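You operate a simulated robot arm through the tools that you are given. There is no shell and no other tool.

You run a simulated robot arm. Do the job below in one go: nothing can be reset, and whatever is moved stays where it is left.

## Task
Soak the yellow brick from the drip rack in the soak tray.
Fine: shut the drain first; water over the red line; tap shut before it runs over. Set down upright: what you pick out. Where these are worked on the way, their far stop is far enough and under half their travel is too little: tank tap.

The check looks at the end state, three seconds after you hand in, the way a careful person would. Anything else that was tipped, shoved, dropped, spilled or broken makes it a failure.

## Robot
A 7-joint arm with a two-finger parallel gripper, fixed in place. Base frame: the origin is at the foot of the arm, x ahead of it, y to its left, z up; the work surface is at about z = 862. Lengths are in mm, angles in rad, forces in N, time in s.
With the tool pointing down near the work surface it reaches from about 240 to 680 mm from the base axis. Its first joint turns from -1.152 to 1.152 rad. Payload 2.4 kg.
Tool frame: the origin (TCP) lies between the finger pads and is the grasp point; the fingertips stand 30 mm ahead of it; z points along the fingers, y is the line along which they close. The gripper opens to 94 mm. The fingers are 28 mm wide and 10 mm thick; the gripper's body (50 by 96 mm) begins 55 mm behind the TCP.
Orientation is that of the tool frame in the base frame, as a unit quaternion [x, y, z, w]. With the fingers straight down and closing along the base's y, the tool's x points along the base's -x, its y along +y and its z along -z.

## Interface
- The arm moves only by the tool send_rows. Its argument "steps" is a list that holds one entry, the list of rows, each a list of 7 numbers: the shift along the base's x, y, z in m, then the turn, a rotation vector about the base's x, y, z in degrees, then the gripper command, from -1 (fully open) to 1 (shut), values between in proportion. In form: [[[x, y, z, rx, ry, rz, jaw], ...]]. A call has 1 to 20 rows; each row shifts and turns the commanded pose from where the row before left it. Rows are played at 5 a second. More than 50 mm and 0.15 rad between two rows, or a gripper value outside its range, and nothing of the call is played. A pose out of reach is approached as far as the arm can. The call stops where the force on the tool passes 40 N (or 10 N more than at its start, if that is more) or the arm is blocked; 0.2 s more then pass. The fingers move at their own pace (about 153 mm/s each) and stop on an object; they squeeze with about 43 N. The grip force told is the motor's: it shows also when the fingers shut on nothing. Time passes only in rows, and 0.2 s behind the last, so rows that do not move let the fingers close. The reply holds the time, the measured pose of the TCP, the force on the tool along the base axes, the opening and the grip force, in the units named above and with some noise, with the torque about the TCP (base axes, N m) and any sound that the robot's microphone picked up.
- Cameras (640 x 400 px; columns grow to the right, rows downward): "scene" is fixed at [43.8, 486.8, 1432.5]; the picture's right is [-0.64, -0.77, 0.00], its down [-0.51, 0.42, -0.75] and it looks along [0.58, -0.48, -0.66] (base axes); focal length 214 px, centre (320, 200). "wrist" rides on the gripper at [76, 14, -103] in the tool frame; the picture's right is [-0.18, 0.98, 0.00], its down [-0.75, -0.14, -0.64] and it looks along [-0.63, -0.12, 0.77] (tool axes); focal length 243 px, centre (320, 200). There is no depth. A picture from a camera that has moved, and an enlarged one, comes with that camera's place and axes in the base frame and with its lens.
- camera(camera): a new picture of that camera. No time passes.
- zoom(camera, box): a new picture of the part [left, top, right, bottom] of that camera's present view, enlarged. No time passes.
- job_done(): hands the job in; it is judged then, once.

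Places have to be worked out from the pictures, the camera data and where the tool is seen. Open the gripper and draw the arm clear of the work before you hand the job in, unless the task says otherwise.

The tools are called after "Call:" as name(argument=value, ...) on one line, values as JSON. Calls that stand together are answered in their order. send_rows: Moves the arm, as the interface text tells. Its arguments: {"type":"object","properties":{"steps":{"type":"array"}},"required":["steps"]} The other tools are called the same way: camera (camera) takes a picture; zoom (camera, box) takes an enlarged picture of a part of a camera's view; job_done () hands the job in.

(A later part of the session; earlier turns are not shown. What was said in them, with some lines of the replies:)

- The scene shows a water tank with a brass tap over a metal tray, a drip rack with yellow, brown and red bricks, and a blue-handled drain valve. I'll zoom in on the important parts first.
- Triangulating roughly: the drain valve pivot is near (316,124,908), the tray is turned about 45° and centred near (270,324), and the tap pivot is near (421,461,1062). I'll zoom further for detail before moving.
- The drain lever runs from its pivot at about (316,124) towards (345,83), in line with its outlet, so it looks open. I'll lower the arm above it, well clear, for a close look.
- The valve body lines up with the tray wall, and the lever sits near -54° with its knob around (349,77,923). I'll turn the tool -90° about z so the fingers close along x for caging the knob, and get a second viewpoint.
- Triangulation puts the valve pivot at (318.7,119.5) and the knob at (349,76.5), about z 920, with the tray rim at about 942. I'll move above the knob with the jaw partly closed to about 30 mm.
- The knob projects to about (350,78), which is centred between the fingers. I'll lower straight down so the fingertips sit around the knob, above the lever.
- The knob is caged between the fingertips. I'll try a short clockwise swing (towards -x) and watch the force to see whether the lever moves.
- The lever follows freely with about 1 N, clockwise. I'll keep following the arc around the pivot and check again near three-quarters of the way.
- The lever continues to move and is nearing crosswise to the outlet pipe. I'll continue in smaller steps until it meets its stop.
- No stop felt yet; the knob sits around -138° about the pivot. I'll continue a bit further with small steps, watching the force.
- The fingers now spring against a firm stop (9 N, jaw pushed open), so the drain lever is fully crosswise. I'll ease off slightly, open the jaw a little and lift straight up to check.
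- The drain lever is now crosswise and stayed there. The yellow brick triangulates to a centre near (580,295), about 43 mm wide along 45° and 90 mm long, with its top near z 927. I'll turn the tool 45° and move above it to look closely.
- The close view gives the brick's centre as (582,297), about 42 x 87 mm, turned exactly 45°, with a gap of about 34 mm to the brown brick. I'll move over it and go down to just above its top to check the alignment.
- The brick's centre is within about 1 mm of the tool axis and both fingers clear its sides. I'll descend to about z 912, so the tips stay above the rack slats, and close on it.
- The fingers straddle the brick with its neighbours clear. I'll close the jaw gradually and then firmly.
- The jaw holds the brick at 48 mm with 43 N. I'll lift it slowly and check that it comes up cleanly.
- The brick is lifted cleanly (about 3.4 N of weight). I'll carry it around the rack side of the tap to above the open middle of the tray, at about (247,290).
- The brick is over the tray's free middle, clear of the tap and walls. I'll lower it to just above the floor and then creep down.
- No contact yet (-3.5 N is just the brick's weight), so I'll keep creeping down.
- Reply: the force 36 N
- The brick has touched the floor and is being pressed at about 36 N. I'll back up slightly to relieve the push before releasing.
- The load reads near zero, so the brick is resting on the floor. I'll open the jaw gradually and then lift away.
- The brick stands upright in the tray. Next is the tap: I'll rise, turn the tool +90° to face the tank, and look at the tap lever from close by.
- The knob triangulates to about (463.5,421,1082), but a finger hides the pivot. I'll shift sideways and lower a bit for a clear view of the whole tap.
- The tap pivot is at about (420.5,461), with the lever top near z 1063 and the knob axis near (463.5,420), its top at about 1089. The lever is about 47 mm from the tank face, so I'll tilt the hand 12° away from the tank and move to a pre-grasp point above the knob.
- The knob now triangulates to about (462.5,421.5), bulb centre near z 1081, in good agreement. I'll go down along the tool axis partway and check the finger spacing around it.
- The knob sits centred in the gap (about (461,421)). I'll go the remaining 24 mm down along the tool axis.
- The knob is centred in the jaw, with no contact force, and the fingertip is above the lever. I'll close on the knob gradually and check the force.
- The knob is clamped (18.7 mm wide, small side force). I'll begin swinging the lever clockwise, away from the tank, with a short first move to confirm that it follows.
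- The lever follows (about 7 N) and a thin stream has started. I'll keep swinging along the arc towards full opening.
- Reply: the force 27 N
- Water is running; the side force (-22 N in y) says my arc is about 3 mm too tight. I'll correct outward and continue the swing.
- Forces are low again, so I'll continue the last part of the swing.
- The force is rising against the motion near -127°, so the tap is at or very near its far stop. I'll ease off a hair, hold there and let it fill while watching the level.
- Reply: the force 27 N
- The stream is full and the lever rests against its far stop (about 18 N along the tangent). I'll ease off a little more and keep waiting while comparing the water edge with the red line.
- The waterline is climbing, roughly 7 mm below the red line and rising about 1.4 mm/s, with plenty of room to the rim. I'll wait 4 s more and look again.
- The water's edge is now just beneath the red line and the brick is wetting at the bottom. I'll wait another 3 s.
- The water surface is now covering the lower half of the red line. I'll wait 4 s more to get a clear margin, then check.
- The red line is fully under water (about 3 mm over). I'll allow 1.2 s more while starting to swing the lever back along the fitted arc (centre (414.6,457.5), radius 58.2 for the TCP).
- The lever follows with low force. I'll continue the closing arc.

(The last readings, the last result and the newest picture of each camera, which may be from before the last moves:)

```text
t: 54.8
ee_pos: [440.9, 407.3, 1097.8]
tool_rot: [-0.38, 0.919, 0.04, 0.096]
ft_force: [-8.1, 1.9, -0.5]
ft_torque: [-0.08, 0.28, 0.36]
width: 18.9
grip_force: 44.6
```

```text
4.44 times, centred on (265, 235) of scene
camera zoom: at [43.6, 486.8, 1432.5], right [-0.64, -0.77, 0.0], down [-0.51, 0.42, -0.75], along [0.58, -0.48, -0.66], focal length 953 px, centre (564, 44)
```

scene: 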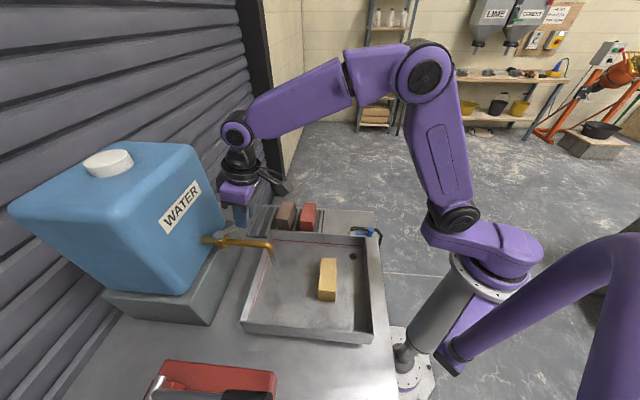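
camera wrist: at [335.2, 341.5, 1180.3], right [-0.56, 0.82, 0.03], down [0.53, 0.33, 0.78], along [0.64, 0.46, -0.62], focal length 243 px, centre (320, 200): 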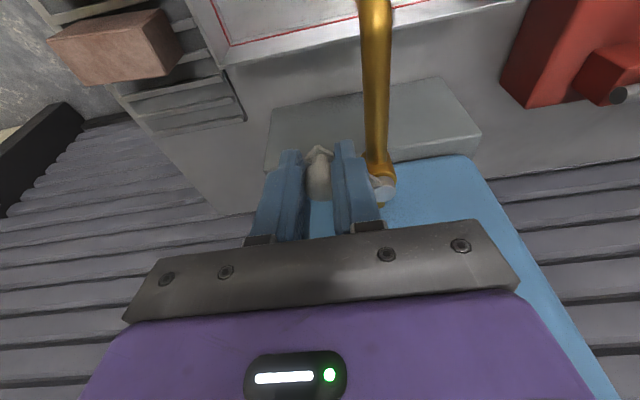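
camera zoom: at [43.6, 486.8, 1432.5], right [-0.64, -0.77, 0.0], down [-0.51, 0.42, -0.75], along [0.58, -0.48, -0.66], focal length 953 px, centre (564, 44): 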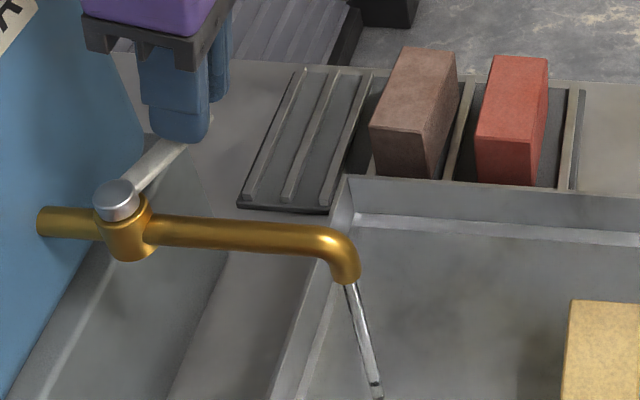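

The stream is thinning; I'll bring the lever the rest of the way to its closed stop.

Call:
send_rows(steps=[[[0.0077, 0.0049, 0, 0, 0, 0, 1], [0.0069, 0.0061, 0, 0, 0, 0, 1], [0.0027, 0.003, 0, 0, 0, 0, 1], [0, 0, 0, 0, 0, 0, 1]]])

Call:
zoom(camera="scene", box=[200, 190, 330, 280])

Call:
zoom(camera="wrist", box=[240, 60, 440, 220])

```text
t: 55.8
ee_pos: [459.0, 419.5, 1097.1]
tool_rot: [-0.381, 0.919, 0.04, 0.096]
ft_force: [-5.2, -1.1, -0.5]
ft_torque: [-0.3, 0.37, 0.16]
width: 19.1
grip_force: 45.5
```

```text
4.44 times, centred on (265, 235) of scene
camera zoom: at [43.7, 486.8, 1432.5], right [-0.64, -0.77, 0.0], down [-0.51, 0.42, -0.75], along [0.58, -0.48, -0.66], focal length 953 px, centre (564, 44)
```

zoom: 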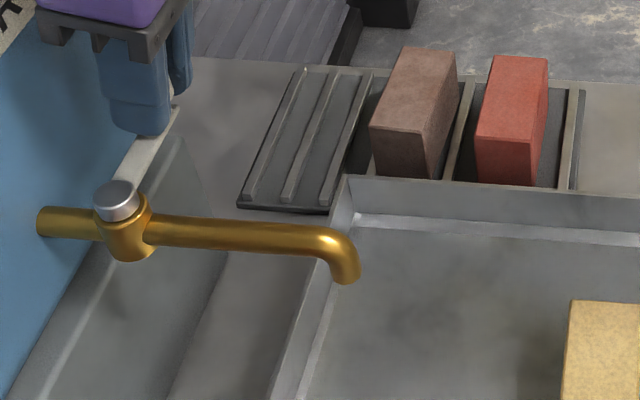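

```text
2.50 times, centred on (340, 140) of wrist
camera zoom: at [382.5, 361.8, 1181.0], right [-0.57, 0.82, 0.04], down [0.53, 0.33, 0.78], along [0.63, 0.47, -0.62], focal length 606 px, centre (270, 350)
```

zoom: 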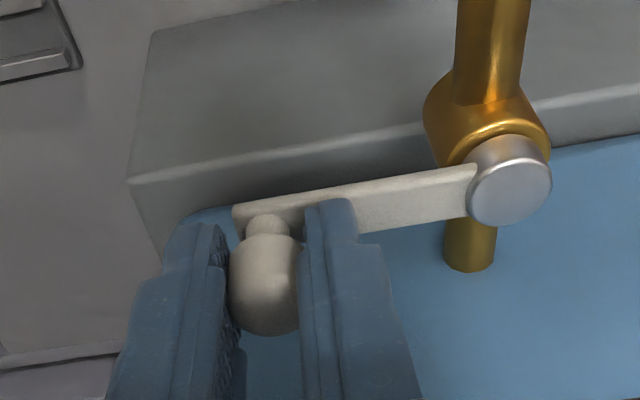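

The stream has stopped. I'll nudge a little further in small steps to be sure the lever is against its closed stop.

Call:
send_rows(steps=[[[0.001, 0.0012, 0, 0, 0, 0, 1], [0.001, 0.0012, 0, 0, 0, 0, 1], [0, 0, 0, 0, 0, 0, 1]]])

Call:
zoom(camera="wrist", box=[240, 60, 440, 220])

Call:
zoom(camera="scene", box=[200, 190, 330, 280])

```text
t: 56.6
ee_pos: [460.4, 420.7, 1096.8]
tool_rot: [-0.381, 0.919, 0.039, 0.095]
ft_force: [-19.2, -18.2, 8.5]
ft_torque: [-0.09, 0.12, -0.01]
width: 18.8
grip_force: 45.5
```

```text
2.50 times, centred on (340, 140) of wrist
camera zoom: at [383.6, 362.9, 1181.5], right [-0.57, 0.82, 0.04], down [0.53, 0.33, 0.78], along [0.63, 0.46, -0.62], focal length 606 px, centre (270, 350)
```

zoom: 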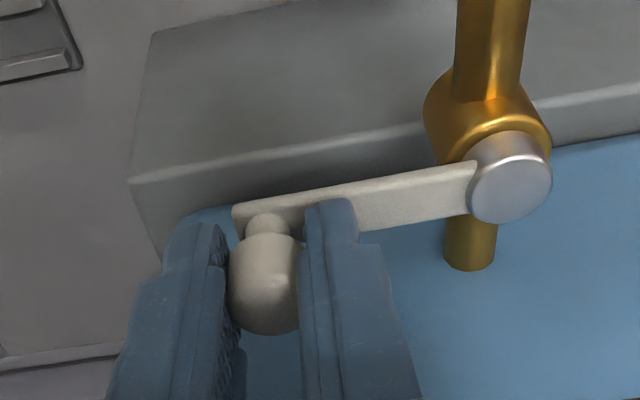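

```text
4.44 times, centred on (265, 235) of scene
camera zoom: at [43.1, 486.1, 1432.8], right [-0.64, -0.77, 0.0], down [-0.51, 0.42, -0.75], along [0.58, -0.48, -0.66], focal length 953 px, centre (564, 44)
```

zoom: 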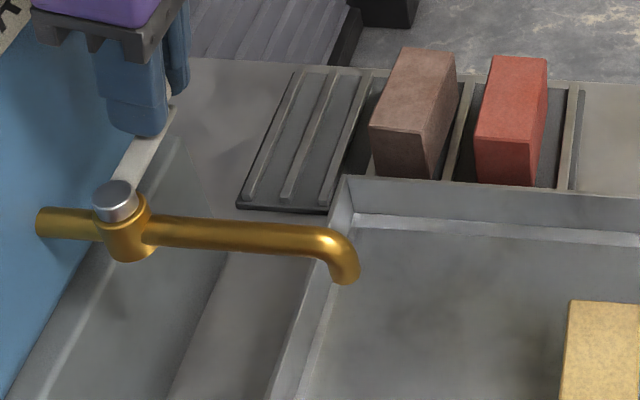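

There is a firm stop (26 N), so the tap is shut. I'll relax about 1.3 mm, open the jaw and back out along the tool axis.

Call:
send_rows(steps=[[[-0.0009, -0.0009, 0, 0, 0, 0, 1], [0, 0, 0, 0, 0, 0, 0.5], [0, 0, 0, 0, 0, 0, 0.2], [0, 0, 0, 0, 0, 0, 0.05], [0, 0, 0, 0, 0, 0, 0.05], [-0.0022, -0.0022, 0.0147, 0, 0, 0, 0.05], [-0.0037, -0.0037, 0.0245, 0, 0, 0, 0.05], [-0.0044, -0.0044, 0.0294, 0, 0, 0, 0.05]]])

Call:
camera(camera="wrist")

Call:
camera(camera="scene")

```text
t: 58.4
ee_pos: [450.8, 409.6, 1165.1]
tool_rot: [-0.381, 0.919, 0.04, 0.095]
ft_force: [-0.2, -0.2, -0.3]
ft_torque: [0.01, -0.01, -0.01]
width: 44.5
grip_force: 0.1
```

```text
taken
camera wrist: at [374.9, 352.5, 1249.2], right [-0.57, 0.82, 0.04], down [0.53, 0.33, 0.78], along [0.63, 0.47, -0.62], focal length 243 px, centre (320, 200)
```

wrist: 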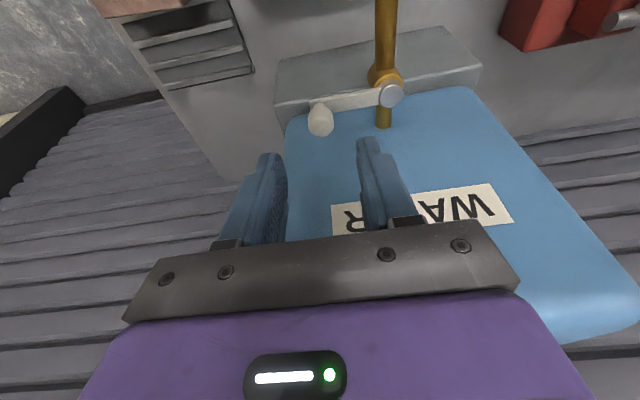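

```text
taken
```

scene: 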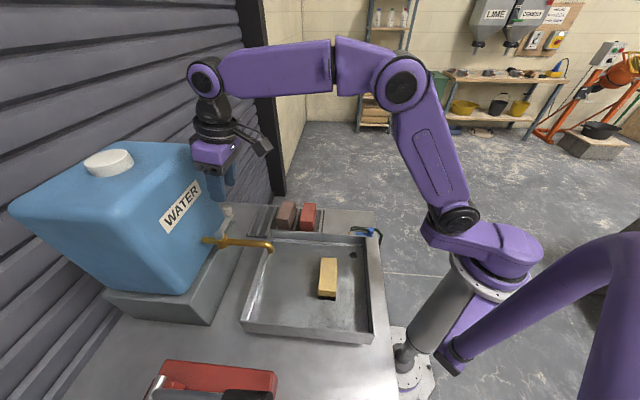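

The tap lever stayed in its shut position and nothing drips. I'll draw the arm clear, opening the gripper and levelling the tool, then check the end state.

Call:
send_rows(steps=[[[-0.015, -0.015, 0.035, 0, 0, 0, 0.05], [-0.02, -0.02, 0.035, 0, 0, 0, -0.3], [-0.022, -0.022, 0.03, -2.12, 2.12, 0, -1], [-0.022, -0.022, 0.03, -2.12, 2.12, 0, -1], [-0.025, -0.022, 0.015, -2.12, 2.12, 0, -1], [-0.025, -0.022, 0, -2.12, 2.12, 0, -1], [-0.025, -0.025, 0, 0, 0, 0, -1], [0, 0, 0, 0, 0, 0, -1]]])

Call:
camera(camera="scene")

Call:
zoom(camera="scene", box=[265, 225, 330, 275])

Call:
zoom(camera="scene", box=[230, 220, 390, 350])

Call:
zoom(camera="scene", box=[190, 190, 290, 260])

Call:
camera(camera="wrist")

```text
t: 60.2
ee_pos: [296.6, 264.3, 1309.8]
tool_rot: [-0.384, 0.923, 0.0, 0.0]
ft_force: [1.3, 0.2, -0.6]
ft_torque: [0.04, -0.02, -0.01]
width: 94.0
grip_force: 0.1
```

```text
taken
```

scene: 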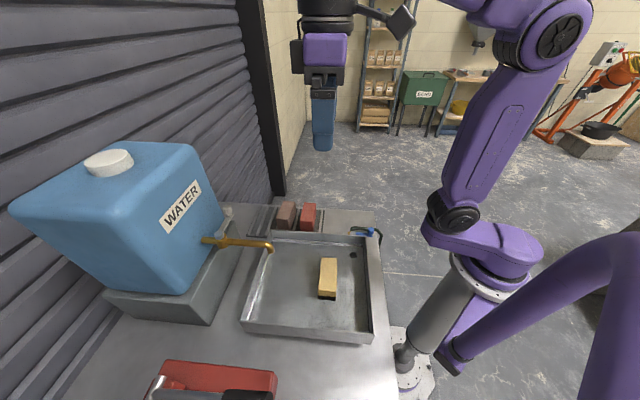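

```text
8.00 times, centred on (298, 250) of scene
camera zoom: at [43.8, 486.8, 1432.5], right [-0.64, -0.77, 0.0], down [-0.51, 0.42, -0.75], along [0.58, -0.48, -0.66], focal length 1716 px, centre (500, -200)
```

zoom: 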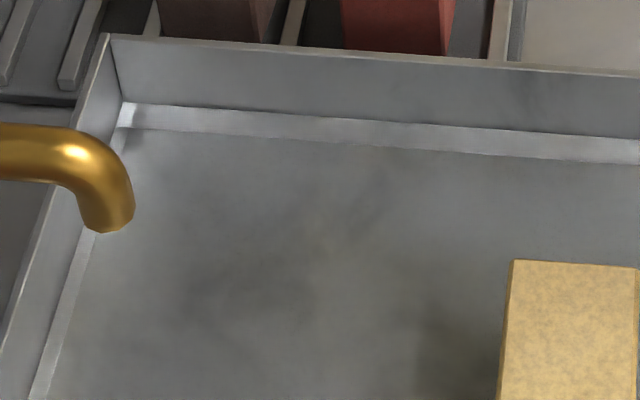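

```text
3.08 times, centred on (310, 285) of scene
camera zoom: at [43.8, 486.8, 1432.5], right [-0.64, -0.77, 0.0], down [-0.51, 0.42, -0.75], along [0.58, -0.48, -0.66], focal length 660 px, centre (351, -62)
```

zoom: 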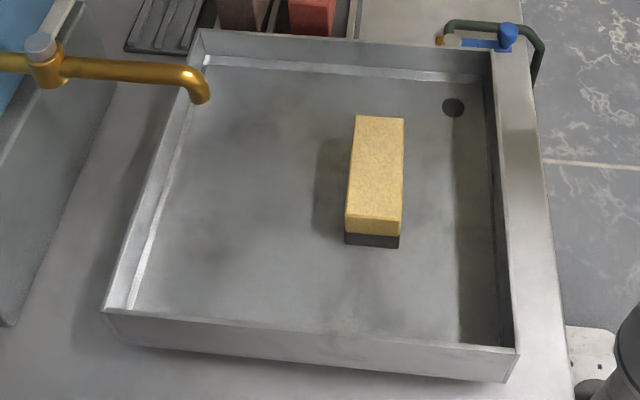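

```text
5.71 times, centred on (240, 225) of scene
camera zoom: at [43.8, 486.8, 1432.5], right [-0.64, -0.77, 0.0], down [-0.51, 0.42, -0.75], along [0.58, -0.48, -0.66], focal length 1226 px, centre (777, 57)
```

zoom: 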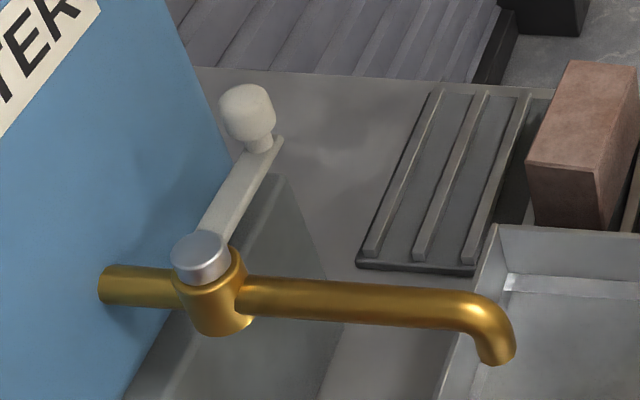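

```text
taken
camera wrist: at [234.2, 219.9, 1411.9], right [-0.57, 0.82, 0.0], down [0.63, 0.43, 0.64], along [0.53, 0.36, -0.77], focal length 243 px, centre (320, 200)
```

wrist: 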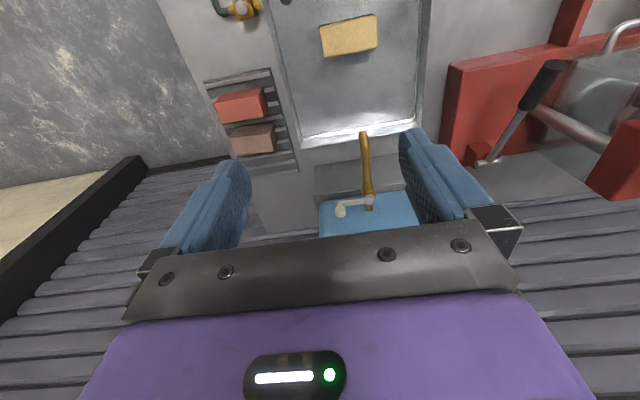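

Everything is in place: the tap is shut and not dripping, the water is about 5 mm over the red line, and the brick is upright. I'll wait a few seconds to confirm that the level holds (the drain is tight).

Call:
send_rows(steps=[[[0, 0, 0, 0, 0, 0, -1], [0, 0, 0, 0, 0, 0, -1], [0, 0, 0, 0, 0, 0, -1], [0, 0, 0, 0, 0, 0, -1], [0, 0, 0, 0, 0, 0, -1], [0, 0, 0, 0, 0, 0, -1], [0, 0, 0, 0, 0, 0, -1], [0, 0, 0, 0, 0, 0, -1], [0, 0, 0, 0, 0, 0, -1], [0, 0, 0, 0, 0, 0, -1], [0, 0, 0, 0, 0, 0, -1], [0, 0, 0, 0, 0, 0, -1], [0, 0, 0, 0, 0, 0, -1], [0, 0, 0, 0, 0, 0, -1], [0, 0, 0, 0, 0, 0, -1], [0, 0, 0, 0, 0, 0, -1], [0, 0, 0, 0, 0, 0, -1], [0, 0, 0, 0, 0, 0, -1], [0, 0, 0, 0, 0, 0, -1], [0, 0, 0, 0, 0, 0, -1]]])

Call:
zoom(camera="scene", box=[265, 225, 330, 275])

Call:
zoom(camera="scene", box=[320, 200, 400, 260])

Call:
zoom(camera="scene", box=[300, 245, 360, 310])

```text
t: 64.4
ee_pos: [296.4, 264.1, 1308.8]
tool_rot: [-0.382, 0.924, 0.0, -0.001]
ft_force: [0.4, -0.3, 0.0]
ft_torque: [-0.02, 0.01, 0.0]
width: 94.2
grip_force: 0.1
```

```text
8.00 times, centred on (298, 250) of scene
camera zoom: at [43.8, 486.8, 1432.5], right [-0.64, -0.77, 0.0], down [-0.51, 0.42, -0.75], along [0.58, -0.48, -0.66], focal length 1716 px, centre (500, -200)
```

zoom: 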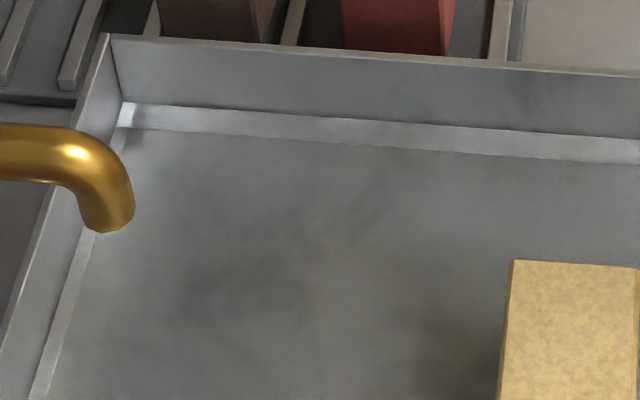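

```text
6.67 times, centred on (360, 230) of scene
camera zoom: at [43.8, 486.8, 1432.5], right [-0.64, -0.77, 0.0], down [-0.51, 0.42, -0.75], along [0.58, -0.48, -0.66], focal length 1430 px, centre (53, 0)
```

zoom: 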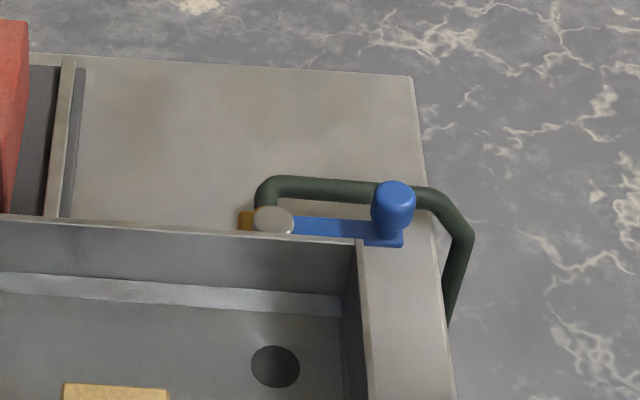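

```text
6.15 times, centred on (330, 278) of scene
camera zoom: at [43.8, 486.8, 1432.5], right [-0.64, -0.77, 0.0], down [-0.51, 0.42, -0.75], along [0.58, -0.48, -0.66], focal length 1320 px, centre (258, -277)
```

zoom: 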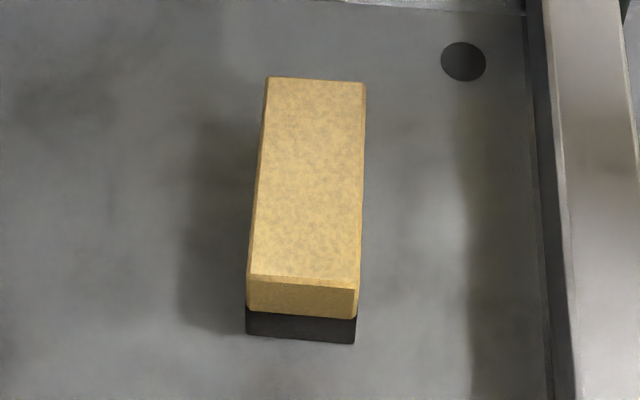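

The level is unchanged after 4 s, the drain and tap are both shut, the brick stands upright in the water, the other bricks have not moved, and the arm is clear with its gripper open. I'll hand the job in.

Call:
job_done()

```text
The job is handed in.
```

The yellow brick is standing upright in the soak tray, and I've handed the job in; no result came back.

- **Drain:** I shut it first. Its lever is crosswise to the outlet and against its stop.
- **Water:** The level is about 5 mm over the red line and well below the rim. It didn't drop in the 4 seconds I watched before handing in.
- **Brick:** About the bottom third to half of the brick is under water. The top is still dry, because I filled to the red line and not over the brick.
- **Tap:** I opened it to its far stop, then closed it firmly against its shut stop. It isn't dripping.
- **Surroundings:** The other two bricks are still on the rack, and I saw no spills. The arm is clear with its gripper open.
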